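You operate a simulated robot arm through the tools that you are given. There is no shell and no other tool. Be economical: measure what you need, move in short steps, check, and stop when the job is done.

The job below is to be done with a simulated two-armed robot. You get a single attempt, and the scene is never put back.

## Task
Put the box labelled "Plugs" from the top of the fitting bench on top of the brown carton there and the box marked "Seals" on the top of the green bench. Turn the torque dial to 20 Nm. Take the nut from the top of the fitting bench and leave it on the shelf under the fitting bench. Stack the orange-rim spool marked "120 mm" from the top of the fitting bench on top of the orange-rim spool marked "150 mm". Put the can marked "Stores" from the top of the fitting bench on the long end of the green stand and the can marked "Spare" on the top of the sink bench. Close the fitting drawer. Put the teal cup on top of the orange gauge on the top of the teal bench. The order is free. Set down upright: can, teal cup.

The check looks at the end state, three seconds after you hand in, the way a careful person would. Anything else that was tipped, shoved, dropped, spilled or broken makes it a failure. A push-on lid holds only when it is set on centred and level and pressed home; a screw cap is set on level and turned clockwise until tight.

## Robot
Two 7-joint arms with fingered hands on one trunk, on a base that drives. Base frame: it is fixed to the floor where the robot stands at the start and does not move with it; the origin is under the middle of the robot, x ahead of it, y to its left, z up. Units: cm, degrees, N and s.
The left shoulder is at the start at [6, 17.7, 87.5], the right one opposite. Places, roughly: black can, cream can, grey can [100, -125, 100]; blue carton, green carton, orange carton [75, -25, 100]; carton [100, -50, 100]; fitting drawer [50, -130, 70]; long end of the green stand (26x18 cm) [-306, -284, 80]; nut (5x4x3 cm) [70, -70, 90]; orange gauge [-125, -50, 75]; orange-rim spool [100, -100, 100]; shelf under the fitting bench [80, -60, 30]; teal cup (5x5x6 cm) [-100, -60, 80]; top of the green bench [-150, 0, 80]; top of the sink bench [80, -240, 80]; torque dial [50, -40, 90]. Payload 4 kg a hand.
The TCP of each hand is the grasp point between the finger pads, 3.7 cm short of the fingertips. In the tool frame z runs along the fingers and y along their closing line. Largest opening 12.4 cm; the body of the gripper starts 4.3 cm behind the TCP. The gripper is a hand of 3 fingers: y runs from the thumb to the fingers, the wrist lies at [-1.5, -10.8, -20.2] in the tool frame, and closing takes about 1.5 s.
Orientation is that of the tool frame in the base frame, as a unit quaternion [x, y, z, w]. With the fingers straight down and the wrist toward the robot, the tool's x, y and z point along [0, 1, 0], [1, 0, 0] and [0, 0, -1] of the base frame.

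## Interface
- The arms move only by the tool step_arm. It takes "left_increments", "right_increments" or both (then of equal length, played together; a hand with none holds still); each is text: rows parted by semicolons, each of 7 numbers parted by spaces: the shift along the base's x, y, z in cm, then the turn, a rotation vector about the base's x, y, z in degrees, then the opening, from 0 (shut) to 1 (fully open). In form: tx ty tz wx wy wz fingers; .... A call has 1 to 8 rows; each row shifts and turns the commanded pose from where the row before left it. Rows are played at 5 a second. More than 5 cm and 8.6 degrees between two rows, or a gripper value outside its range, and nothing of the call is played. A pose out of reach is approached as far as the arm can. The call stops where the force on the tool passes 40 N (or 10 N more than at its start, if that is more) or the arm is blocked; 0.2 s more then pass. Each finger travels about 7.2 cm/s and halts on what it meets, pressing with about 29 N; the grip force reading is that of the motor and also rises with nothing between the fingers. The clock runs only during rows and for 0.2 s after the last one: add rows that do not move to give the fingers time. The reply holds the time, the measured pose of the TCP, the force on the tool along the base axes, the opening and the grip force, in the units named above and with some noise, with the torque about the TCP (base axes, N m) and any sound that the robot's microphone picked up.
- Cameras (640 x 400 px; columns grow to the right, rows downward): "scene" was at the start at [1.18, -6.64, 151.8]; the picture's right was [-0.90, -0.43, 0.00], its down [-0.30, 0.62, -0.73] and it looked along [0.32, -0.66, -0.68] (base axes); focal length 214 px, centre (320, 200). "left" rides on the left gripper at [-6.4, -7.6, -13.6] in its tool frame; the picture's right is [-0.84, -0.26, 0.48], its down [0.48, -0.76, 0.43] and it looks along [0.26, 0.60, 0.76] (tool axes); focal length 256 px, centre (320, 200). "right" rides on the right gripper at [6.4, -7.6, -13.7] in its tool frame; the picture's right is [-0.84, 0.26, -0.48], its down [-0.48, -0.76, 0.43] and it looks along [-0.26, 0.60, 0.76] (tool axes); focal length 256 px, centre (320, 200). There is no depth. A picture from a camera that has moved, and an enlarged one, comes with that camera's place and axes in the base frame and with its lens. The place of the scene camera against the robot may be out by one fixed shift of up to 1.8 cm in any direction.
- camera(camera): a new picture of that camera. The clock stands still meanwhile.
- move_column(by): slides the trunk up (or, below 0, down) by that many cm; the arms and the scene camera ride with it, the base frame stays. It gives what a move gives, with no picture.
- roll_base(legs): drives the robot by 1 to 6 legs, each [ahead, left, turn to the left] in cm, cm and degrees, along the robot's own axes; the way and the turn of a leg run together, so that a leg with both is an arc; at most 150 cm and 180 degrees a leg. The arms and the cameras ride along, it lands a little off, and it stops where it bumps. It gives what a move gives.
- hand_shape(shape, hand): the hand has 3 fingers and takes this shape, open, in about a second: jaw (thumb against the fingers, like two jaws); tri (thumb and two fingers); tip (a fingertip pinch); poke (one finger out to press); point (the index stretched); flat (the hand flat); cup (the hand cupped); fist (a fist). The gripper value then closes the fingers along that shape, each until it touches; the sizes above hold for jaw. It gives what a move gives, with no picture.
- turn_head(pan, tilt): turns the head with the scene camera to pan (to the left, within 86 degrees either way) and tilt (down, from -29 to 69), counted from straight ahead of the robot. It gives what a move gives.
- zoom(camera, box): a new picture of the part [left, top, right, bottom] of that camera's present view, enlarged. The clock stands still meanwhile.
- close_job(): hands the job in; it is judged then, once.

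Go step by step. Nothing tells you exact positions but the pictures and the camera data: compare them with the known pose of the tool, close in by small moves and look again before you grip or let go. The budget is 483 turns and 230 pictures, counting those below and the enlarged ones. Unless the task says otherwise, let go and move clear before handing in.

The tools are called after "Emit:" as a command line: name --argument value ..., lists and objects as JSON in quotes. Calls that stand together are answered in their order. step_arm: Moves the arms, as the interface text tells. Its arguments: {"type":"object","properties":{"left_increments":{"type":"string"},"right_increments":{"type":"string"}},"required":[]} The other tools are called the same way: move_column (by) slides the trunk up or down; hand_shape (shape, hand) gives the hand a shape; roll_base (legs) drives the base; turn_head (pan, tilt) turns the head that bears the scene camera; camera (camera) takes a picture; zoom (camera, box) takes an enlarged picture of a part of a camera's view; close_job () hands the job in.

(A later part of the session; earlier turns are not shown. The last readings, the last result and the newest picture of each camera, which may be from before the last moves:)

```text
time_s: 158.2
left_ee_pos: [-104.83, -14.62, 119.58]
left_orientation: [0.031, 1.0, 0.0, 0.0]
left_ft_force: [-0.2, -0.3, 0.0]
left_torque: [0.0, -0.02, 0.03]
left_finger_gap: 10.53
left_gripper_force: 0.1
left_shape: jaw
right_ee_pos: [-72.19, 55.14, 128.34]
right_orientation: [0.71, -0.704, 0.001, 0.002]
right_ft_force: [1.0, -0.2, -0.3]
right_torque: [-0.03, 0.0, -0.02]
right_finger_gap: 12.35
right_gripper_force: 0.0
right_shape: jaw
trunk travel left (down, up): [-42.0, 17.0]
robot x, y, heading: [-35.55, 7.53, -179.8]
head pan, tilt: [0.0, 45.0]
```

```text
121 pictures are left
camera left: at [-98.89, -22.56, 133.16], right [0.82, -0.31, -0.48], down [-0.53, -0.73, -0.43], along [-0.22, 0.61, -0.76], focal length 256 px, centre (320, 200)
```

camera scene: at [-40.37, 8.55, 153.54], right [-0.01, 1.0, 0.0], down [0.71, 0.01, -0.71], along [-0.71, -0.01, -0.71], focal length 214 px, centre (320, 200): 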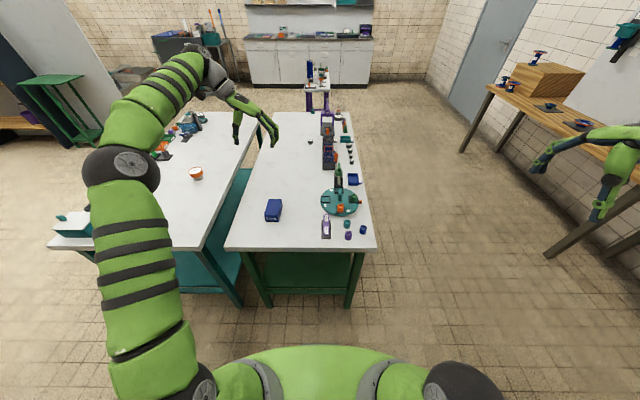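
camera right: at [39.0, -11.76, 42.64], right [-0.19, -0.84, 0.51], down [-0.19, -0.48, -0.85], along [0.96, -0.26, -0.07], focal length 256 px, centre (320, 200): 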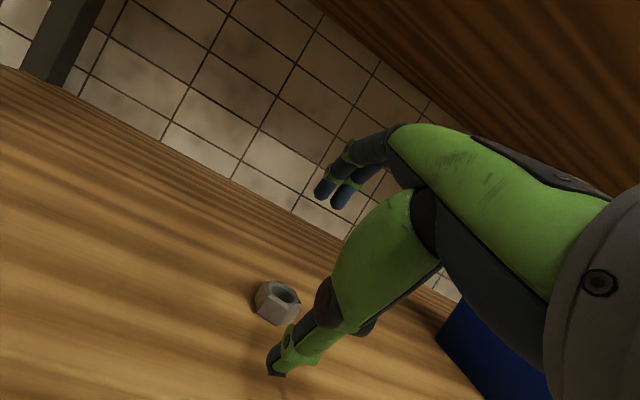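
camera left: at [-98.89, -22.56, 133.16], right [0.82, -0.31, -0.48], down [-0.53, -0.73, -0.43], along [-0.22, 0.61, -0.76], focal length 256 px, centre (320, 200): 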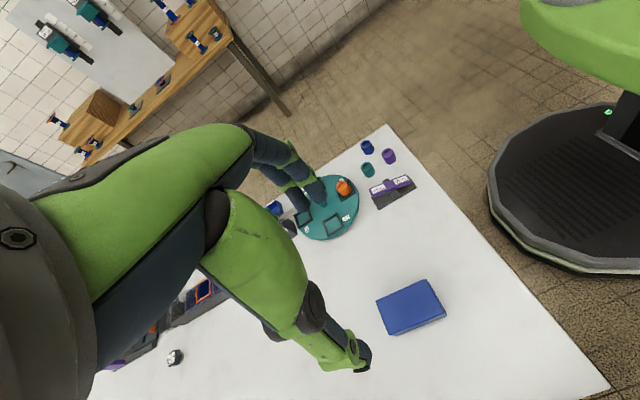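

Seals is on the green bench. Now the cup: drive left along the benches and turn the left hand to wrist-toward-robot.

Emit:
roll_base --legs '[[0, 55, 0], [8, 0, 0.5]]'

Emit:
step_arm --left_increments "2 0 0 0 0 8.5 0.7; 2 0 0 0 0 8.5 0.7; 2 0 0 0 0 8.5 0.7; 1 0 0 0 0 8.5 0.7; 0 0 0 0 0 8.5 0.7; 0 0 0 0 0 8.5 0.7; 0 0 0 0 0 8.5 0.7; 0 0 0 0 0 8.5 0.7"

Emit:
step_arm --left_increments "0 0 -2 0 0 8.5 0.6; 0 0 -2 0 0 8.5 0.6; 0 0 -2 0 0 8.5 0.6; 0 0 0 0 0 0 0.6"

Emit:
camera --camera "left"

Emit:
camera --camera "scene"

```text
time_s: 162.0
left_ee_pos: [-113.01, -69.06, 119.39]
left_orientation: [0.033, 0.999, 0.0, 0.002]
left_ft_force: [-0.7, -0.4, 0.8]
left_torque: [0.01, -0.03, -0.01]
left_finger_gap: 10.55
left_gripper_force: 0.1
left_shape: jaw
right_ee_pos: [-80.09, 0.42, 128.36]
right_orientation: [0.708, -0.706, 0.002, 0.001]
right_ft_force: [0.4, 0.0, 0.0]
right_torque: [0.0, -0.03, 0.01]
right_finger_gap: 12.4
right_gripper_force: 0.0
right_shape: jaw
trunk travel left (down, up): [-42.0, 17.0]
robot x, y, heading: [-43.82, -46.85, -179.9]
head pan, tilt: [0.0, 45.0]
```

```text
time_s: 163.8
left_ee_pos: [-105.96, -69.04, 119.58]
left_orientation: [-0.532, 0.847, 0.001, 0.0]
left_ft_force: [1.0, 0.0, -1.2]
left_torque: [0.0, -0.02, 0.01]
left_finger_gap: 8.74
left_gripper_force: 0.1
left_shape: jaw
right_ee_pos: [-79.91, 0.53, 128.42]
right_orientation: [0.708, -0.707, 0.001, 0.002]
right_ft_force: [0.7, 0.1, -0.9]
right_torque: [0.02, -0.02, 0.0]
right_finger_gap: 12.39
right_gripper_force: 0.0
right_shape: jaw
trunk travel left (down, up): [-42.0, 17.0]
robot x, y, heading: [-43.7, -46.81, -179.7]
head pan, tilt: [0.0, 45.0]
```

```text
time_s: 164.8
left_ee_pos: [-105.83, -69.03, 113.59]
left_orientation: [-0.706, 0.708, 0.0, 0.0]
left_ft_force: [0.2, -0.4, 0.8]
left_torque: [0.0, -0.02, -0.01]
left_finger_gap: 7.47
left_gripper_force: 0.1
left_shape: jaw
right_ee_pos: [-79.9, 0.49, 128.45]
right_orientation: [0.709, -0.706, 0.0, 0.002]
right_ft_force: [0.4, 1.0, 0.4]
right_torque: [0.01, -0.01, 0.0]
right_finger_gap: 12.35
right_gripper_force: 0.0
right_shape: jaw
trunk travel left (down, up): [-42.0, 17.0]
robot x, y, heading: [-44.06, -46.67, -179.9]
head pan, tilt: [0.0, 45.0]
```

```text
120 pictures are left
camera left: at [-98.16, -62.67, 127.11], right [0.26, 0.84, -0.48], down [0.76, -0.49, -0.43], along [-0.6, -0.25, -0.76], focal length 256 px, centre (320, 200)
```

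left: 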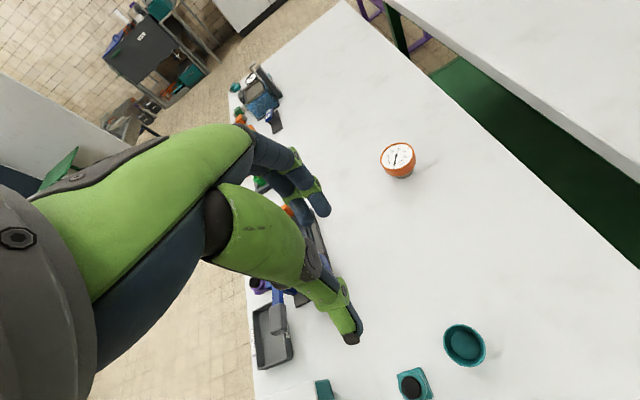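

```text
119 pictures are left
camera scene: at [-48.33, -46.12, 153.54], right [0.0, 1.0, 0.0], down [0.71, 0.0, -0.71], along [-0.71, 0.0, -0.71], focal length 214 px, centre (320, 200)
```

scene: 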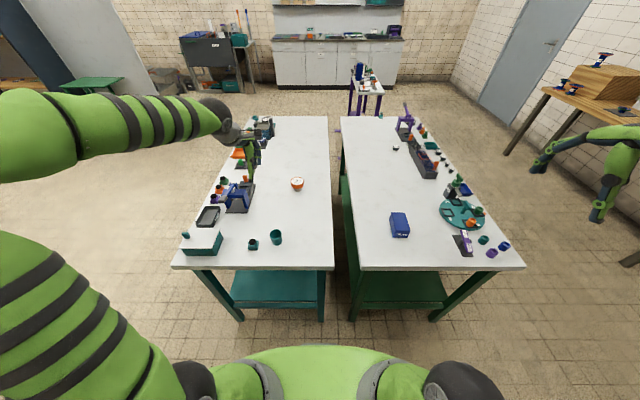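

Cup is near [-99, -64.4], gauge near [-126.5, -58]. Moving over the cup.

Emit:
step_arm --left_increments "3.4 2.3 -2 0 0 0 0.6; 3.4 2.3 -2 0 0 0 0.6; 0 0 -4 0 0 0 0.6; 0 0 -2 0 0 0 0.6"

Emit:
camera --camera "left"

Emit:
zoom --camera "scene" --box '[180, 170, 340, 270]'

```text
time_s: 165.8
left_ee_pos: [-99.04, -64.45, 103.53]
left_orientation: [-0.705, 0.709, 0.0, 0.0]
left_ft_force: [-0.9, -0.4, -0.5]
left_torque: [0.0, 0.0, 0.01]
left_finger_gap: 7.45
left_gripper_force: 0.1
left_shape: jaw
right_ee_pos: [-79.99, 0.62, 128.4]
right_orientation: [0.709, -0.705, 0.001, 0.002]
right_ft_force: [0.6, -0.2, -0.8]
right_torque: [0.02, -0.02, 0.01]
right_finger_gap: 12.36
right_gripper_force: 0.1
right_shape: jaw
trunk travel left (down, up): [-42.0, 17.0]
robot x, y, heading: [-43.89, -46.6, -179.8]
head pan, tilt: [0.0, 45.0]
```

```text
118 pictures are left
camera left: at [-91.39, -58.07, 117.05], right [0.26, 0.84, -0.48], down [0.76, -0.49, -0.44], along [-0.6, -0.25, -0.76], focal length 256 px, centre (320, 200)
```

left: 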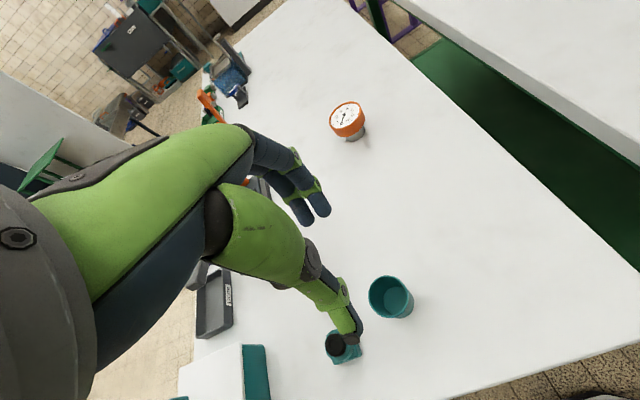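

```text
4.00 times, centred on (260, 220) of scene
camera zoom: at [-48.34, -46.12, 153.55], right [0.0, 1.0, 0.0], down [0.71, 0.0, -0.71], along [-0.71, 0.0, -0.71], focal length 858 px, centre (560, 120)
```

zoom: 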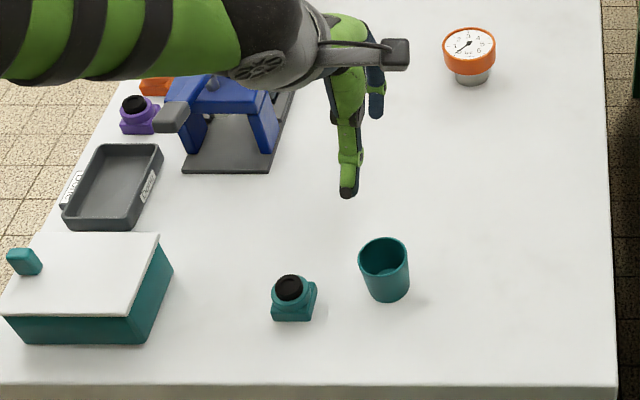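

Emit:
step_arm --left_increments "1 1 -4 0 0 0 0.65; 0 0 -4 0 0 0 0.65; 0 0 -3 0 0 0 0.65"

Emit:
camera --camera "left"

Emit:
zoom --camera "scene" --box '[240, 200, 320, 250]'

```text
time_s: 166.6
left_ee_pos: [-98.0, -63.3, 92.51]
left_orientation: [-0.706, 0.709, 0.001, 0.001]
left_ft_force: [0.3, 0.0, -0.2]
left_torque: [0.02, -0.02, 0.02]
left_finger_gap: 8.02
left_gripper_force: 0.0
left_shape: jaw
right_ee_pos: [-80.01, 0.55, 128.27]
right_orientation: [0.709, -0.705, 0.001, 0.002]
right_ft_force: [-0.4, -0.6, 0.1]
right_torque: [-0.01, 0.0, 0.02]
right_finger_gap: 12.4
right_gripper_force: 0.1
right_shape: jaw
trunk travel left (down, up): [-42.0, 17.0]
robot x, y, heading: [-43.68, -47.21, -179.8]
head pan, tilt: [0.0, 45.0]
```

```text
116 pictures are left
camera left: at [-90.38, -56.96, 106.1], right [0.26, 0.84, -0.48], down [0.76, -0.49, -0.44], along [-0.6, -0.25, -0.76], focal length 256 px, centre (320, 200)
```

left: 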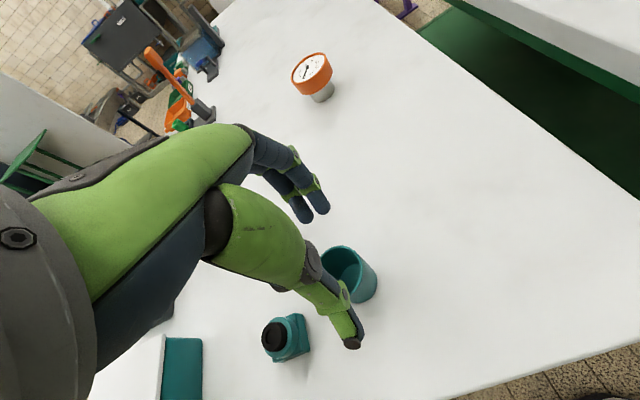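

```text
8.00 times, centred on (280, 225) of scene
camera zoom: at [-48.38, -46.14, 153.55], right [0.0, 1.0, 0.0], down [0.71, 0.0, -0.71], along [-0.71, 0.0, -0.71], focal length 1716 px, centre (640, 0)
```

zoom: 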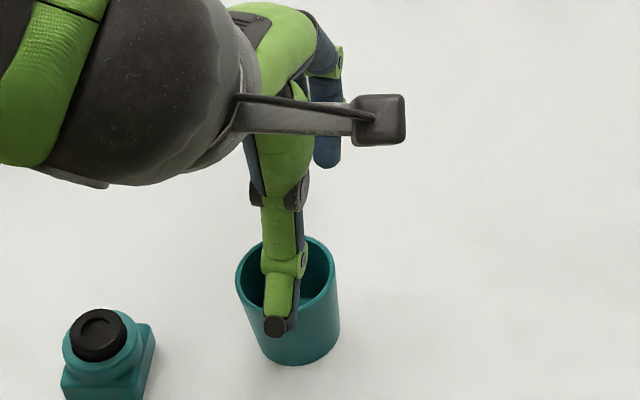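

I'll use the closed-finger alignment trick again above the cup.

Emit:
step_arm --left_increments "0 0 0 0 0 0 0.3; 0 0 0 0 0 0 0; 0 0 0 0 0 0 0; 0 0 0 0 0 0 0; 0 0 0 0 0 0 0; 0 0 0 0 0 0 0"

Emit:
zoom --camera "left" --box '[240, 200, 440, 340]'

Emit:
zoom --camera "scene" --box '[240, 200, 320, 250]'

```text
time_s: 168.0
left_ee_pos: [-98.02, -63.32, 92.7]
left_orientation: [-0.705, 0.709, 0.001, 0.001]
left_ft_force: [-0.1, 0.3, 0.4]
left_torque: [-0.01, 0.01, 0.01]
left_finger_gap: 0.02
left_gripper_force: 28.4
left_shape: jaw
right_ee_pos: [-79.9, 0.62, 128.31]
right_orientation: [0.708, -0.706, 0.002, 0.002]
right_ft_force: [-0.3, 0.5, -0.3]
right_torque: [-0.03, -0.02, 0.02]
right_finger_gap: 12.37
right_gripper_force: 0.1
right_shape: jaw
trunk travel left (down, up): [-42.0, 17.0]
robot x, y, heading: [-43.6, -47.05, -179.9]
head pan, tilt: [0.0, 45.0]
```

```text
2.86 times, centred on (340, 270) of left
camera zoom: at [-90.36, -56.94, 106.13], right [0.26, 0.84, -0.48], down [0.76, -0.49, -0.43], along [-0.6, -0.25, -0.76], focal length 731 px, centre (263, 0)
```

zoom: 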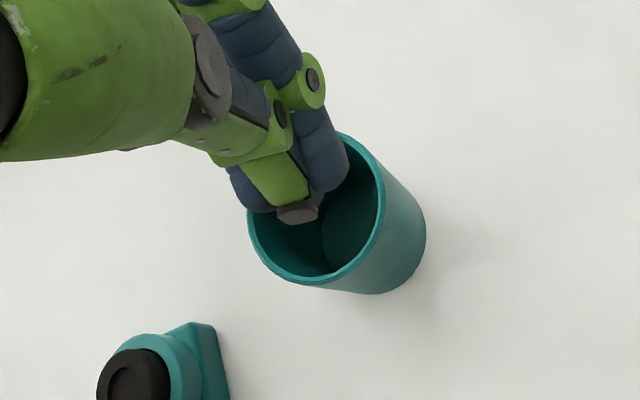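

```text
8.00 times, centred on (280, 225) of scene
camera zoom: at [-48.34, -46.12, 153.54], right [0.0, 1.0, 0.0], down [0.71, 0.0, -0.71], along [-0.71, 0.0, -0.71], focal length 1716 px, centre (640, 0)
```

zoom: 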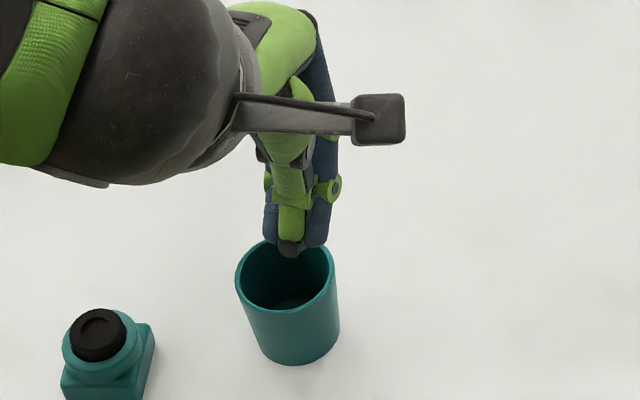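

Emit:
step_arm --left_increments "-0.3 -0.6 0 0 0 0 0.3; 0 0 0 0 0 0 0.65; 0 0 0 0 0 0 0.65; 0 0 -2 0 0 0 0.65; 0 0 -2 0 0 0 0.65; 0 0 -2 0 0 0 0.65; 0 0 0 0 0 0 0.65"

Emit:
zoom --camera "left" --box '[240, 200, 440, 340]'

Emit:
zoom --camera "scene" --box '[240, 200, 320, 250]'

```text
time_s: 169.6
left_ee_pos: [-98.36, -64.22, 86.55]
left_orientation: [-0.706, 0.709, 0.0, 0.0]
left_ft_force: [0.6, 0.3, 0.1]
left_torque: [0.03, 0.02, 0.03]
left_finger_gap: 8.0
left_gripper_force: 0.0
left_shape: jaw
right_ee_pos: [-79.97, 0.68, 128.4]
right_orientation: [0.709, -0.706, 0.002, 0.003]
right_ft_force: [-0.3, 1.5, -0.2]
right_torque: [0.0, 0.0, 0.03]
right_finger_gap: 12.38
right_gripper_force: 0.0
right_shape: jaw
trunk travel left (down, up): [-42.0, 17.0]
robot x, y, heading: [-43.79, -46.95, -179.7]
head pan, tilt: [0.0, 45.0]
```

```text
2.86 times, centred on (340, 270) of left
camera zoom: at [-90.76, -57.74, 100.07], right [0.26, 0.84, -0.48], down [0.76, -0.49, -0.43], along [-0.6, -0.25, -0.76], focal length 731 px, centre (263, 0)
```

zoom: 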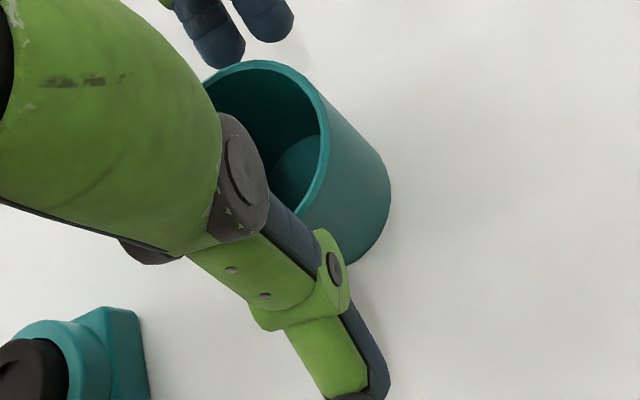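

```text
8.00 times, centred on (280, 225) of scene
camera zoom: at [-48.34, -46.11, 153.54], right [0.0, 1.0, 0.0], down [0.71, 0.0, -0.71], along [-0.71, 0.0, -0.71], focal length 1716 px, centre (640, 0)
```

zoom: 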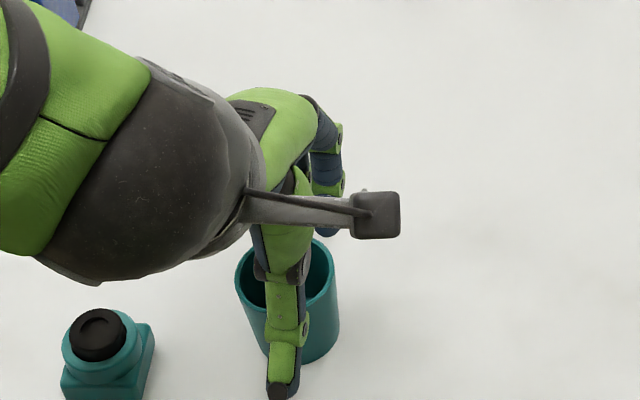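

Emit:
step_arm --left_increments "0 0 0 0 0 0 0.5; 0 0 0 0 0 0 0.4; 0 0 0 0 0 0 0.3; 0 0 0 0 0 0 0.3; 0 0 0 0 0 0 0.3; 0 0 0 0 0 0 0.3"

Emit:
zoom --camera "scene" --box '[240, 200, 320, 250]'

Emit:
zoom --camera "left" --box '[240, 200, 440, 340]'

```text
time_s: 171.0
left_ee_pos: [-98.45, -64.09, 86.59]
left_orientation: [-0.706, 0.709, 0.001, -0.001]
left_ft_force: [2.1, 1.4, 8.1]
left_torque: [0.0, 0.17, -0.03]
left_finger_gap: 4.53
left_gripper_force: 28.8
left_shape: jaw
right_ee_pos: [-79.83, 0.5, 128.39]
right_orientation: [0.709, -0.705, 0.0, 0.002]
right_ft_force: [-0.1, -0.1, 0.2]
right_torque: [0.02, -0.01, 0.01]
right_finger_gap: 12.38
right_gripper_force: 0.1
right_shape: jaw
trunk travel left (down, up): [-42.0, 17.0]
robot x, y, heading: [-44.14, -47.18, -179.7]
head pan, tilt: [0.0, 45.0]
```

```text
8.00 times, centred on (280, 225) of scene
camera zoom: at [-48.27, -46.09, 153.55], right [0.0, 1.0, 0.0], down [0.71, 0.0, -0.71], along [-0.71, 0.0, -0.71], focal length 1716 px, centre (640, 0)
```

zoom: 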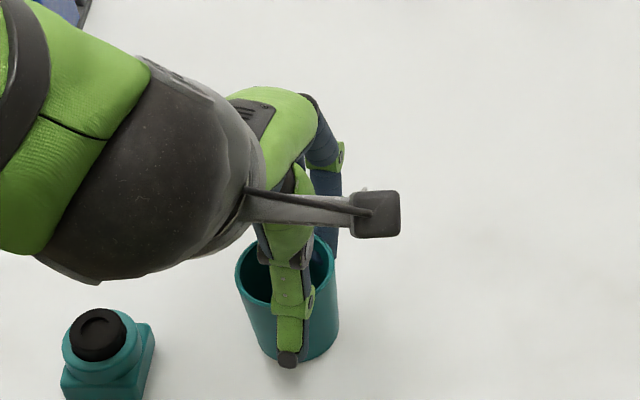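

```text
2.86 times, centred on (340, 270) of left
camera zoom: at [-90.74, -57.73, 100.15], right [0.26, 0.84, -0.48], down [0.76, -0.49, -0.44], along [-0.6, -0.25, -0.76], focal length 731 px, centre (263, 0)
```

zoom: 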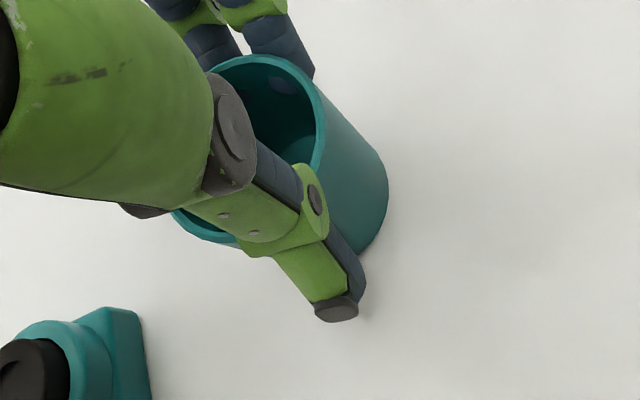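

Cup gripped from outside. Lift and move toward the gauge.

Emit:
step_arm --left_increments "0 0 1 0 0 0 0.3; 0 0 3 0 0 0 0.3; 0 0 4 0 0 0 0.3; 0 0 4 0 0 0 0.3; 0 0 4 0 0 0 0.3; -3 0.6 3 0 0 0 0.3; -4 1 1 0 0 0 0.3; -4 1 0 0 0 0 0.3"

Emit:
camera --camera "left"

Emit:
zoom --camera "scene" --box '[230, 140, 350, 240]'

```text
time_s: 172.8
left_ee_pos: [-109.47, -61.05, 106.32]
left_orientation: [-0.706, 0.708, -0.001, 0.001]
left_ft_force: [0.3, -1.0, -0.8]
left_torque: [0.01, 0.0, -0.01]
left_finger_gap: 4.43
left_gripper_force: 28.9
left_shape: jaw
right_ee_pos: [-79.98, 0.45, 128.32]
right_orientation: [0.709, -0.705, 0.001, 0.002]
right_ft_force: [-1.0, -0.5, 1.1]
right_torque: [0.0, -0.02, -0.01]
right_finger_gap: 12.35
right_gripper_force: 0.1
right_shape: jaw
trunk travel left (down, up): [-42.0, 17.0]
robot x, y, heading: [-43.66, -46.95, -179.7]
head pan, tilt: [0.0, 45.0]
```

```text
108 pictures are left
camera left: at [-101.78, -54.85, 119.98], right [0.26, 0.84, -0.48], down [0.76, -0.49, -0.43], along [-0.6, -0.25, -0.76], focal length 256 px, centre (320, 200)
```

left: 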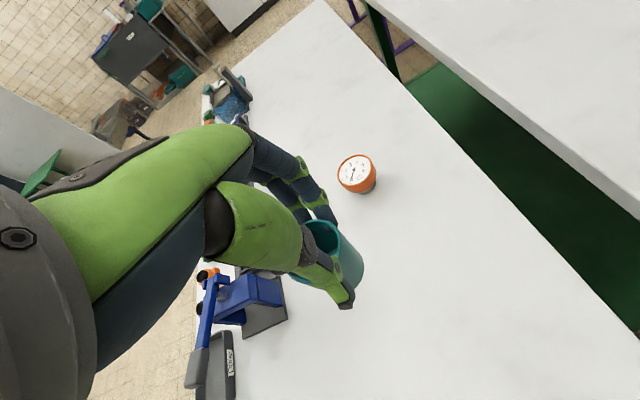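

```text
4.00 times, centred on (290, 190) of scene
camera zoom: at [-48.41, -46.09, 153.54], right [0.0, 1.0, 0.0], down [0.71, 0.0, -0.71], along [-0.71, 0.0, -0.71], focal length 858 px, centre (440, 240)
```

zoom: 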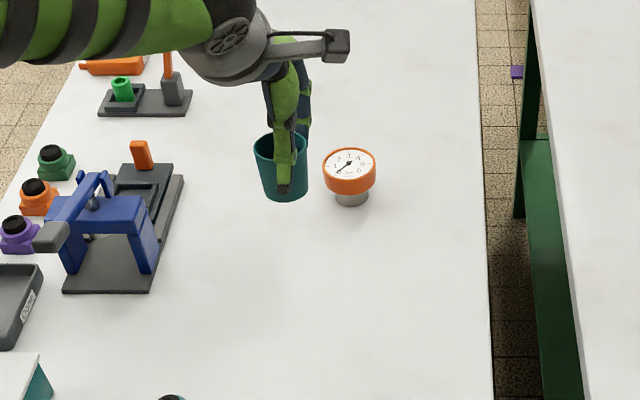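

Gauge top is about [-130, -58, 87]. Moving the cup above it.

Emit:
step_arm --left_increments "-4 0.6 0 0 0 0 0.3; -4 0.6 0 0 0 0 0.3; -4 0.6 0 0 0 0 0.3; -4 0.6 -1 0 0 0 0.3; -4 0.6 -3 0 0 0 0.3; 0 0 -3 0 0 0 0.3; 0 0 0 0 0 0 0.3"

Emit:
camera --camera "left"

Emit:
zoom --camera "scene" --box '[260, 150, 340, 210]'

```text
refused: row 5 steps farther than a row can; nothing moved
```

```text
106 pictures are left
camera left: at [-101.78, -54.85, 119.98], right [0.26, 0.84, -0.48], down [0.76, -0.49, -0.43], along [-0.6, -0.25, -0.76], focal length 256 px, centre (320, 200)
```

left: 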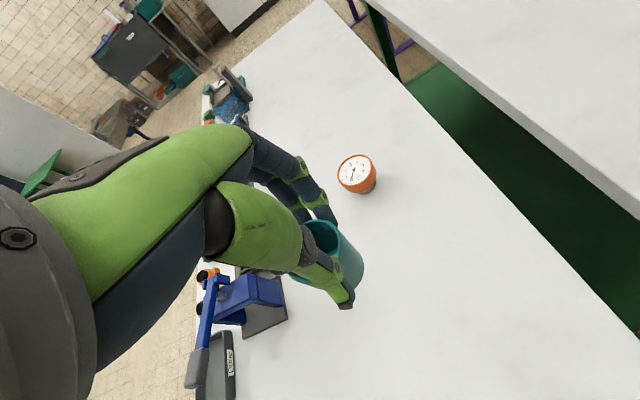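

```text
6.67 times, centred on (300, 180) of scene
camera zoom: at [-48.41, -46.09, 153.54], right [0.0, 1.0, 0.0], down [0.71, 0.0, -0.71], along [-0.71, 0.0, -0.71], focal length 1430 px, centre (453, 333)
```

zoom: 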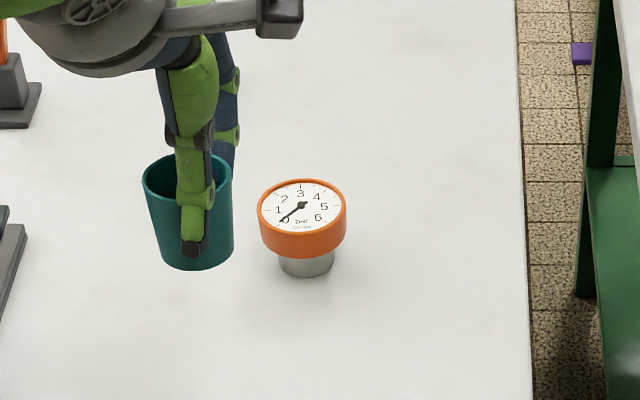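

Emit:
step_arm --left_increments "-4 0.6 0 0 0 0 0.3; -4 0.6 0 0 0 0 0.3; -4 0.6 0 0 0 0 0.3; -4 0.6 -1 0 0 0 0.3; -3.5 0.6 -2 0 0 0 0.3; 0 0 -3 0 0 0 0.3; 0 0 0 0 0 0 0.3"

```text
time_s: 174.4
left_ee_pos: [-128.9, -58.21, 100.4]
left_orientation: [-0.706, 0.708, 0.0, 0.0]
left_ft_force: [0.3, 0.6, -0.6]
left_torque: [-0.01, 0.0, -0.03]
left_finger_gap: 4.41
left_gripper_force: 28.4
left_shape: jaw
right_ee_pos: [-79.91, 0.44, 128.42]
right_orientation: [0.709, -0.706, 0.001, 0.001]
right_ft_force: [0.3, -0.1, -0.9]
right_torque: [0.01, 0.0, 0.0]
right_finger_gap: 12.39
right_gripper_force: 0.1
right_shape: jaw
trunk travel left (down, up): [-42.0, 17.0]
robot x, y, heading: [-43.9, -46.99, -179.7]
head pan, tilt: [0.0, 45.0]
```

Emit:
camera --camera "left"

Emit:
zoom --camera "scene" --box '[260, 150, 340, 210]'

```text
104 pictures are left
camera left: at [-121.27, -51.91, 114.01], right [0.26, 0.84, -0.48], down [0.76, -0.49, -0.43], along [-0.6, -0.25, -0.76], focal length 256 px, centre (320, 200)
```

left: 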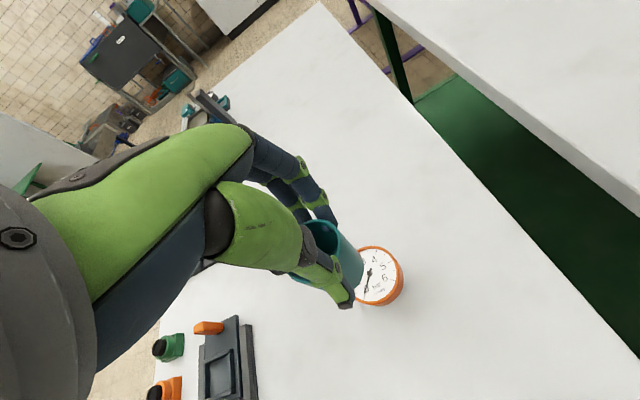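

```text
6.67 times, centred on (300, 180) of scene
camera zoom: at [-48.34, -46.12, 153.54], right [0.0, 1.0, 0.0], down [0.71, 0.0, -0.71], along [-0.71, 0.0, -0.71], focal length 1430 px, centre (453, 333)
```

zoom: 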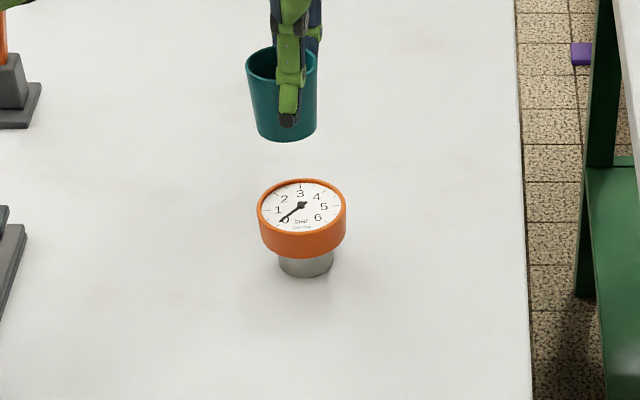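

Emit:
step_arm --left_increments "-0.8 0.55 -2 0 0 0 0.3; 0 0 -2 0 0 0 0.3; 0 0 -1 0 0 0 0.3; 0 0 0 0 0 0 0.3"

Emit:
camera --camera "left"

Emit:
zoom --camera "scene" --box '[270, 155, 330, 200]'

```text
time_s: 175.4
left_ee_pos: [-129.66, -57.85, 95.53]
left_orientation: [-0.706, 0.709, 0.0, 0.0]
left_ft_force: [0.1, -1.2, -0.4]
left_torque: [-0.01, 0.01, 0.01]
left_finger_gap: 4.4
left_gripper_force: 28.8
left_shape: jaw
right_ee_pos: [-79.88, 0.61, 128.34]
right_orientation: [0.708, -0.706, 0.0, 0.002]
right_ft_force: [-0.4, 0.8, 0.1]
right_torque: [-0.01, 0.02, 0.03]
right_finger_gap: 12.36
right_gripper_force: 0.1
right_shape: jaw
trunk travel left (down, up): [-42.0, 17.0]
robot x, y, heading: [-43.37, -47.05, -179.9]
head pan, tilt: [0.0, 45.0]
```

```text
102 pictures are left
camera left: at [-122.05, -51.48, 109.17], right [0.26, 0.84, -0.48], down [0.76, -0.49, -0.43], along [-0.6, -0.25, -0.76], focal length 256 px, centre (320, 200)
```

left: 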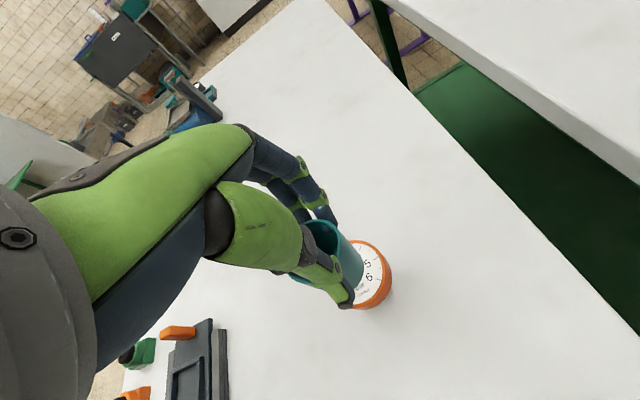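

```text
8.89 times, centred on (300, 178) of scene
camera zoom: at [-48.35, -46.11, 153.54], right [0.0, 1.0, 0.0], down [0.71, 0.0, -0.71], along [-0.71, 0.0, -0.71], focal length 1906 px, centre (498, 400)
```

zoom: 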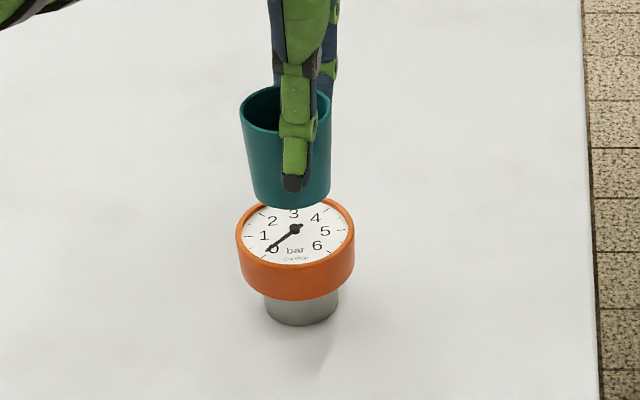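

Well aligned. Lowering to contact.

Emit:
step_arm --left_increments "0 0.1 -0.7 0 0 0 0.3; 0 0 -0.7 0 0 0 0.3; 0 0 0 0 0 0 0.3"

Emit:
zoom --camera "scene" --box '[270, 155, 330, 200]'

```text
time_s: 176.2
left_ee_pos: [-129.72, -57.83, 94.22]
left_orientation: [-0.705, 0.709, 0.0, 0.0]
left_ft_force: [0.1, -1.2, -0.7]
left_torque: [0.03, 0.01, 0.02]
left_finger_gap: 4.39
left_gripper_force: 29.1
left_shape: jaw
right_ee_pos: [-80.01, 0.58, 128.3]
right_orientation: [0.708, -0.706, 0.001, 0.001]
right_ft_force: [-1.0, 0.4, 0.0]
right_torque: [-0.03, 0.0, -0.01]
right_finger_gap: 12.35
right_gripper_force: 0.0
right_shape: jaw
trunk travel left (down, up): [-42.0, 17.0]
robot x, y, heading: [-44.06, -46.59, -179.7]
head pan, tilt: [0.0, 45.0]
```

```text
8.89 times, centred on (300, 178) of scene
camera zoom: at [-48.35, -46.11, 153.54], right [0.0, 1.0, 0.0], down [0.71, 0.0, -0.71], along [-0.71, 0.0, -0.71], focal length 1906 px, centre (498, 400)
```

zoom: 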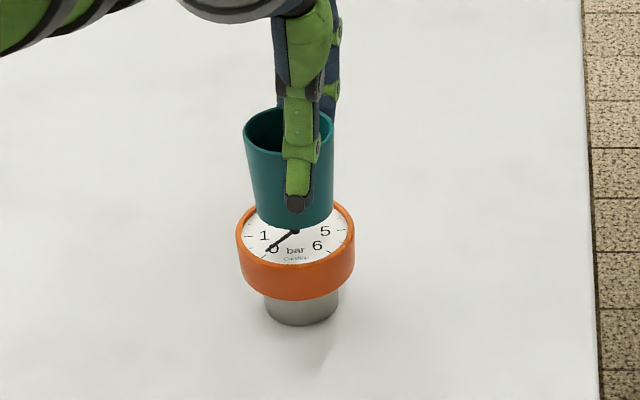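

Emit:
step_arm --left_increments "0 0 -0.4 0 0 0 0.3; 0 0 -0.4 0 0 0 0.3; 0 0 0 0 0 0 0.3"

```text
time_s: 177.0
left_ee_pos: [-129.75, -57.88, 93.37]
left_orientation: [-0.706, 0.709, 0.0, 0.0]
left_ft_force: [0.4, 0.8, 0.1]
left_torque: [0.04, 0.02, -0.02]
left_finger_gap: 4.39
left_gripper_force: 29.4
left_shape: jaw
right_ee_pos: [-79.9, 0.62, 128.49]
right_orientation: [0.708, -0.706, 0.001, 0.002]
right_ft_force: [-0.3, 0.7, 0.2]
right_torque: [0.0, 0.05, -0.01]
right_finger_gap: 12.4
right_gripper_force: 0.1
right_shape: jaw
trunk travel left (down, up): [-42.0, 17.0]
robot x, y, heading: [-43.84, -47.17, -180.2]
head pan, tilt: [0.0, 45.0]
```

Emit:
step_arm --left_increments "0 0 -0.3 0 0 0 0.3; 0 0 -0.3 0 0 0 0.3; 0 0 0 0 0 0 0.3"

Emit:
zoom --camera "scene" --box '[270, 155, 330, 200]'

```text
time_s: 177.8
left_ee_pos: [-129.61, -57.73, 92.72]
left_orientation: [-0.705, 0.709, 0.001, 0.0]
left_ft_force: [0.4, -0.6, 0.4]
left_torque: [0.01, 0.0, 0.0]
left_finger_gap: 4.37
left_gripper_force: 29.1
left_shape: jaw
right_ee_pos: [-79.9, 0.52, 128.44]
right_orientation: [0.709, -0.706, 0.002, 0.001]
right_ft_force: [0.0, -0.4, 0.0]
right_torque: [0.03, -0.01, 0.0]
right_finger_gap: 12.39
right_gripper_force: 0.0
right_shape: jaw
trunk travel left (down, up): [-42.0, 17.0]
robot x, y, heading: [-43.63, -46.98, -179.8]
head pan, tilt: [0.0, 45.0]
```

```text
8.89 times, centred on (300, 178) of scene
camera zoom: at [-48.35, -46.11, 153.54], right [0.0, 1.0, 0.0], down [0.71, 0.0, -0.71], along [-0.71, 0.0, -0.71], focal length 1906 px, centre (498, 400)
```

zoom: 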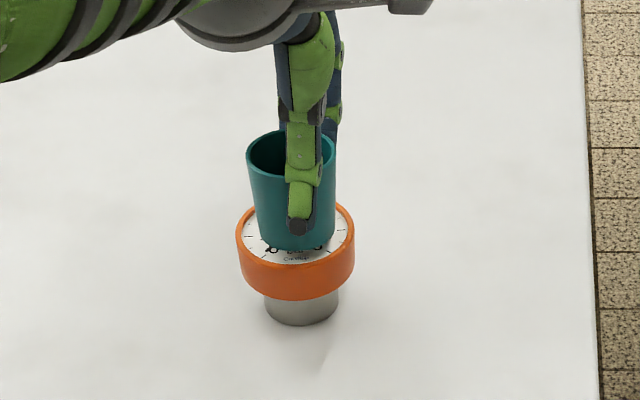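

Still not touching; the image says I need ~0.9 cm further −x for centring. Adjust, then lower.

Emit:
step_arm --left_increments "-0.9 -0.1 0.2 0 0 0 0.3; 0 0 -0.3 0 0 0 0.3; 0 0 -0.3 0 0 0 0.3; 0 0 0 0 0 0 0.3"

Emit:
zoom --camera "scene" --box '[270, 155, 330, 200]'

```text
time_s: 178.8
left_ee_pos: [-130.66, -57.88, 92.25]
left_orientation: [-0.705, 0.709, 0.0, 0.0]
left_ft_force: [0.2, -0.1, -0.7]
left_torque: [-0.01, 0.03, 0.04]
left_finger_gap: 4.38
left_gripper_force: 29.6
left_shape: jaw
right_ee_pos: [-80.01, 0.56, 128.33]
right_orientation: [0.708, -0.706, 0.002, 0.001]
right_ft_force: [-0.2, 0.0, -0.2]
right_torque: [-0.01, -0.02, 0.02]
right_finger_gap: 12.38
right_gripper_force: 0.0
right_shape: jaw
trunk travel left (down, up): [-42.0, 17.0]
robot x, y, heading: [-43.72, -47.0, -180.1]
head pan, tilt: [0.0, 45.0]
```

```text
8.89 times, centred on (300, 178) of scene
camera zoom: at [-48.35, -46.11, 153.54], right [0.0, 1.0, 0.0], down [0.71, 0.0, -0.71], along [-0.71, 0.0, -0.71], focal length 1906 px, centre (498, 400)
```

zoom: 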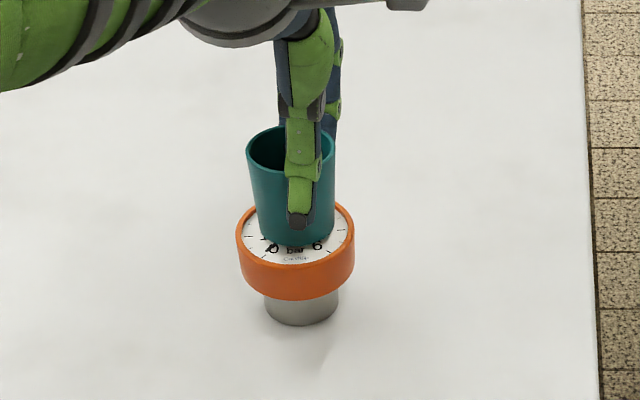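

Emit:
step_arm --left_increments "-0.25 0 -0.3 0 0 0 0.3; -0.2 0 -0.3 0 0 0 0.3; 0 0 0 0 0 0 0.3"

Emit:
zoom --camera "left" --box '[260, 180, 440, 320]'

Emit:
zoom --camera "scene" --box '[270, 155, 330, 200]'

```text
time_s: 179.6
left_ee_pos: [-131.09, -57.86, 92.07]
left_orientation: [-0.705, 0.709, 0.003, -0.001]
left_ft_force: [2.1, 0.6, 16.9]
left_torque: [0.01, 0.12, 0.01]
left_finger_gap: 4.4
left_gripper_force: 28.5
left_shape: jaw
right_ee_pos: [-79.73, 0.53, 128.49]
right_orientation: [0.708, -0.706, 0.001, 0.003]
right_ft_force: [-0.6, 0.7, 0.5]
right_torque: [0.01, 0.0, 0.01]
right_finger_gap: 12.36
right_gripper_force: 0.1
right_shape: jaw
trunk travel left (down, up): [-42.0, 17.0]
robot x, y, heading: [-43.78, -47.3, -179.6]
head pan, tilt: [0.0, 45.0]
```

```text
2.86 times, centred on (350, 250) of left
camera zoom: at [-123.31, -51.58, 105.62], right [0.26, 0.84, -0.48], down [0.76, -0.49, -0.44], along [-0.6, -0.25, -0.76], focal length 731 px, centre (234, 57)
```

zoom: 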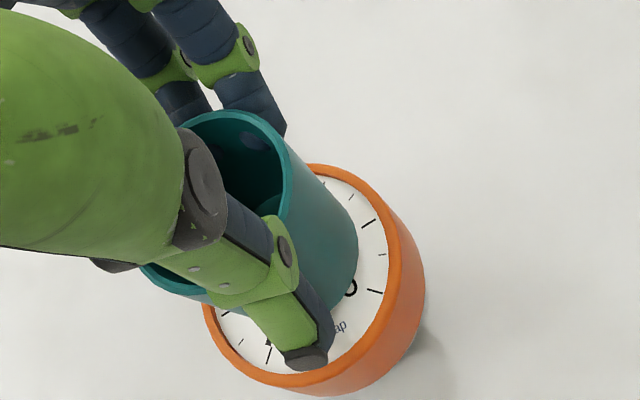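

```text
8.89 times, centred on (300, 178) of scene
camera zoom: at [-48.15, -46.09, 153.57], right [0.0, 1.0, 0.0], down [0.71, 0.0, -0.71], along [-0.71, 0.0, -0.71], focal length 1906 px, centre (498, 400)
```

zoom: 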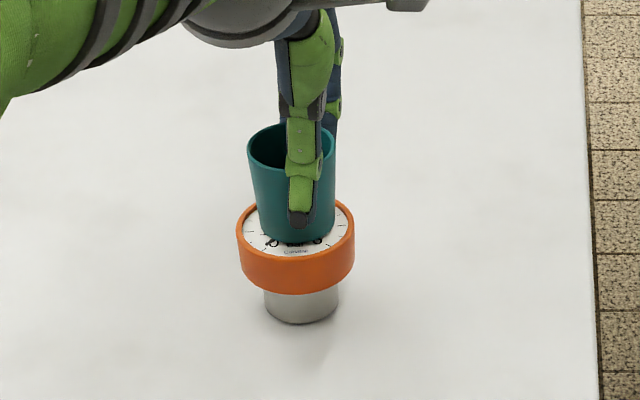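

Both views, with proper ellipse centres, show the cup ~0.8 cm too far −x. Lift slightly, shift back, and re-seat.

Emit:
step_arm --left_increments "0 0 0.6 0 0 0 0.3; 0.8 0.05 0 0 0 0 0.3; 0 0 -0.3 0 0 0 0.3; 0 0 -0.25 0 0 0 0.3; 0 0 0 0 0 0 0.3"

Emit:
zoom --camera "left" --box '[260, 180, 440, 320]'

Emit:
zoom --camera "scene" --box '[270, 155, 330, 200]'

```text
time_s: 180.8
left_ee_pos: [-130.3, -57.78, 92.01]
left_orientation: [-0.705, 0.709, 0.002, -0.001]
left_ft_force: [1.1, -0.2, 15.0]
left_torque: [-0.01, 0.39, 0.02]
left_finger_gap: 4.43
left_gripper_force: 28.6
left_shape: jaw
right_ee_pos: [-79.86, 0.54, 128.35]
right_orientation: [0.708, -0.706, 0.0, 0.002]
right_ft_force: [0.3, -0.6, -0.4]
right_torque: [0.0, 0.03, -0.01]
right_finger_gap: 12.38
right_gripper_force: 0.1
right_shape: jaw
trunk travel left (down, up): [-42.0, 17.0]
robot x, y, heading: [-43.77, -47.03, -179.5]
head pan, tilt: [0.0, 45.0]
```

```text
2.86 times, centred on (350, 250) of left
camera zoom: at [-122.5, -51.43, 105.62], right [0.26, 0.84, -0.48], down [0.76, -0.49, -0.44], along [-0.6, -0.25, -0.76], focal length 731 px, centre (234, 57)
```

zoom: 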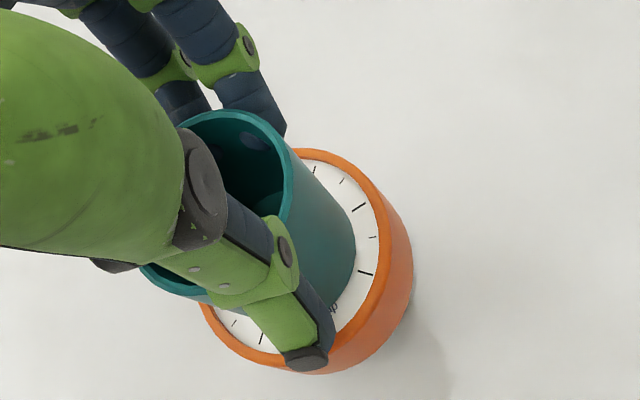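

```text
8.89 times, centred on (300, 178) of scene
camera zoom: at [-48.17, -46.1, 153.57], right [0.0, 1.0, 0.0], down [0.71, 0.0, -0.71], along [-0.71, 0.0, -0.71], focal length 1906 px, centre (498, 400)
```

zoom: 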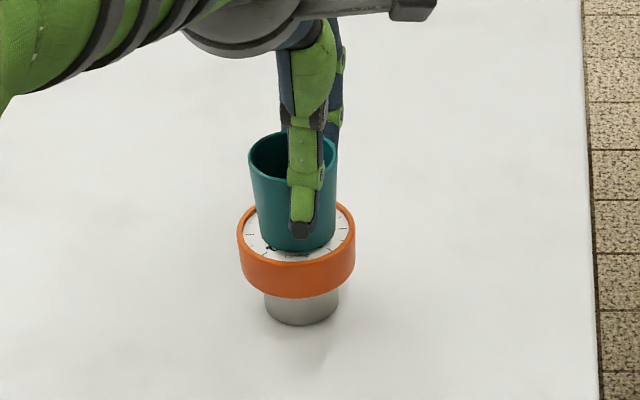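

Seated in the dial area. Release gently and inspect.

Emit:
step_arm --left_increments "0 0 0.3 0 0 0 0.3; 0 0 0 0 0 0 0.42; 0 0 0 0 0 0 0.5; 0 0 0 0 0 0 0.6; 0 0 0 0 0 0 0.65; 0 0 0 0 0 0 0.65"

Emit:
zoom --camera "scene" --box '[270, 155, 330, 200]'

```text
time_s: 182.2
left_ee_pos: [-130.24, -57.8, 92.03]
left_orientation: [-0.706, 0.709, 0.0, 0.0]
left_ft_force: [-0.1, 0.0, 0.4]
left_torque: [0.04, 0.02, 0.01]
left_finger_gap: 8.0
left_gripper_force: 0.1
left_shape: jaw
right_ee_pos: [-79.86, 0.59, 128.36]
right_orientation: [0.708, -0.706, 0.001, 0.001]
right_ft_force: [-0.1, 0.2, 0.9]
right_torque: [0.0, -0.02, 0.03]
right_finger_gap: 12.37
right_gripper_force: 0.0
right_shape: jaw
trunk travel left (down, up): [-42.0, 17.0]
robot x, y, heading: [-43.63, -46.75, -179.5]
head pan, tilt: [0.0, 45.0]
```

```text
8.89 times, centred on (300, 178) of scene
camera zoom: at [-48.35, -46.11, 153.54], right [0.0, 1.0, 0.0], down [0.71, 0.0, -0.71], along [-0.71, 0.0, -0.71], focal length 1906 px, centre (498, 400)
```

zoom: 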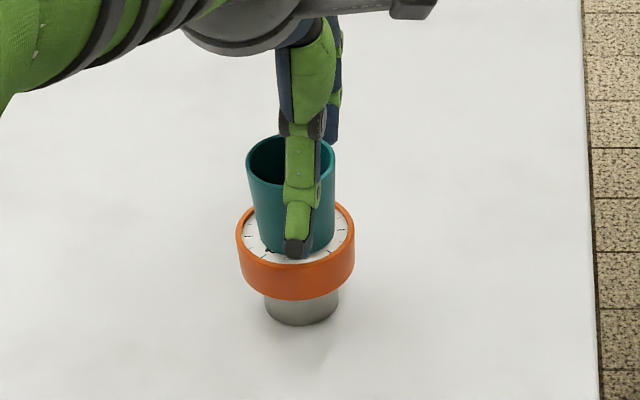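

Cup stands upright. Rise straight up.

Emit:
step_arm --left_increments "0 0 2 0 0 0 0.7; 0 0 3 0 0 0 0.7; 0 0 4 0 0 0 0.7; 0 0 4 0 0 0 0.7; 0 0 4 0 0 0 0.7; 0 0 4 0 0 0 0.7; 0 0 4 0 0 0 0.7; 3 0 2 0 0 0 0.7"

Emit:
zoom --camera "scene" --box '[270, 155, 330, 200]'

```text
time_s: 184.0
left_ee_pos: [-128.33, -57.66, 119.62]
left_orientation: [-0.705, 0.709, -0.001, 0.001]
left_ft_force: [-0.2, 0.2, 0.4]
left_torque: [0.01, 0.04, -0.02]
left_finger_gap: 8.69
left_gripper_force: 0.2
left_shape: jaw
left hand out of reach, approached as far as the arm can: row 8
right_ee_pos: [-79.55, 0.55, 128.54]
right_orientation: [0.709, -0.706, -0.001, 0.003]
right_ft_force: [0.1, -0.6, -0.3]
right_torque: [0.01, 0.06, -0.03]
right_finger_gap: 12.39
right_gripper_force: 0.1
right_shape: jaw
trunk travel left (down, up): [-42.0, 17.0]
robot x, y, heading: [-43.73, -47.04, -179.5]
head pan, tilt: [0.0, 45.0]
```

```text
8.89 times, centred on (300, 178) of scene
camera zoom: at [-47.97, -46.17, 153.56], right [0.0, 1.0, 0.0], down [0.71, 0.0, -0.71], along [-0.71, 0.0, -0.71], focal length 1906 px, centre (498, 400)
```

zoom: 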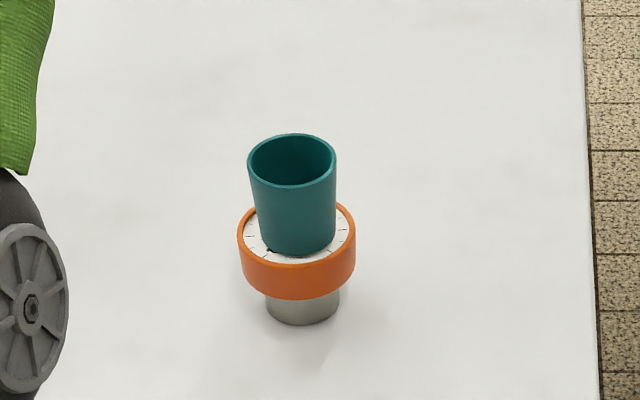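

Cup done. Tuck the left arm and return to the fitting bench facing the spools and cans.

Emit:
step_arm --left_increments "4.2 -2.2 1 0 0 0 0.7; 4.2 -2.2 1 0 0 0 0.7; 4.2 -2.2 1 0 0 0 0.7; 4.2 -2.2 1 0 0 0 0.7; 4.2 -2.2 1 0 0 0 0.7; 4.2 -2.2 1 0 0 0 0.7; 4.2 -2.2 1 0 0 0 0.7; 4.2 -2.2 1 0 0 0 0.7"

Emit:
roll_base --legs '[[-20, 0, 0], [0, 0, 179.5], [20, -53, 0]]'

Emit:
turn_head --pan -10 --tilt 38

Emit:
camera --camera "scene"

```text
time_s: 185.8
left_ee_pos: [-113.25, -74.19, 141.23]
left_orientation: [-0.706, 0.708, -0.001, 0.001]
left_ft_force: [-0.6, -0.3, -0.6]
left_torque: [0.0, 0.02, -0.02]
left_finger_gap: 8.66
left_gripper_force: 0.0
left_shape: jaw
left hand out of reach, approached as far as the arm can: row 1, 2, 3, 4, 5, 6, 7, 8
right_ee_pos: [-79.81, 0.48, 128.45]
right_orientation: [0.708, -0.706, 0.001, 0.002]
right_ft_force: [0.0, 0.0, -0.2]
right_torque: [0.02, 0.01, 0.01]
right_finger_gap: 12.36
right_gripper_force: 0.1
right_shape: jaw
trunk travel left (down, up): [-42.0, 17.0]
robot x, y, heading: [-43.81, -46.83, -180.0]
head pan, tilt: [0.0, 45.0]
```

```text
time_s: 197.5
left_ee_pos: [65.74, -72.93, 141.17]
left_orientation: [0.713, 0.701, -0.001, -0.001]
left_ft_force: [-0.6, -0.5, -0.2]
left_torque: [0.01, 0.01, 0.01]
left_finger_gap: 8.68
left_gripper_force: 0.1
left_shape: jaw
right_ee_pos: [31.37, -147.08, 128.37]
right_orientation: [0.71, 0.704, 0.0, -0.001]
right_ft_force: [-0.2, -0.4, -0.5]
right_torque: [0.02, 0.01, 0.02]
right_finger_gap: 12.36
right_gripper_force: 0.0
right_shape: jaw
trunk travel left (down, up): [-42.0, 17.0]
robot x, y, heading: [-3.87, -98.97, -0.5]
head pan, tilt: [0.0, 45.0]
```

```text
time_s: 198.2
left_ee_pos: [65.68, -73.01, 141.16]
left_orientation: [0.714, 0.7, 0.0, -0.001]
left_ft_force: [-0.3, 1.0, 0.1]
left_torque: [0.0, 0.0, -0.01]
left_finger_gap: 8.66
left_gripper_force: 0.0
left_shape: jaw
right_ee_pos: [31.34, -147.19, 128.36]
right_orientation: [0.71, 0.704, 0.001, -0.002]
right_ft_force: [0.3, -0.4, 0.2]
right_torque: [0.01, -0.01, 0.01]
right_finger_gap: 12.39
right_gripper_force: 0.1
right_shape: jaw
trunk travel left (down, up): [-42.0, 17.0]
robot x, y, heading: [-4.4, -99.42, -0.5]
head pan, tilt: [-10.0, 38.0]
```

```text
91 pictures are left
camera scene: at [1.89, -99.98, 154.56], right [-0.18, -0.98, 0.0], down [-0.61, 0.11, -0.79], along [0.77, -0.14, -0.62], focal length 214 px, centre (320, 200)
```

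scene: 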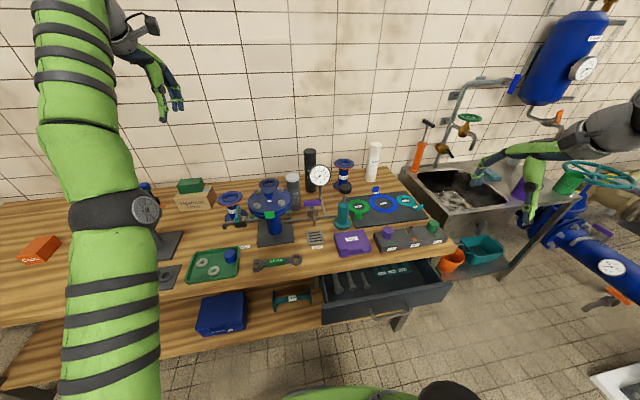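

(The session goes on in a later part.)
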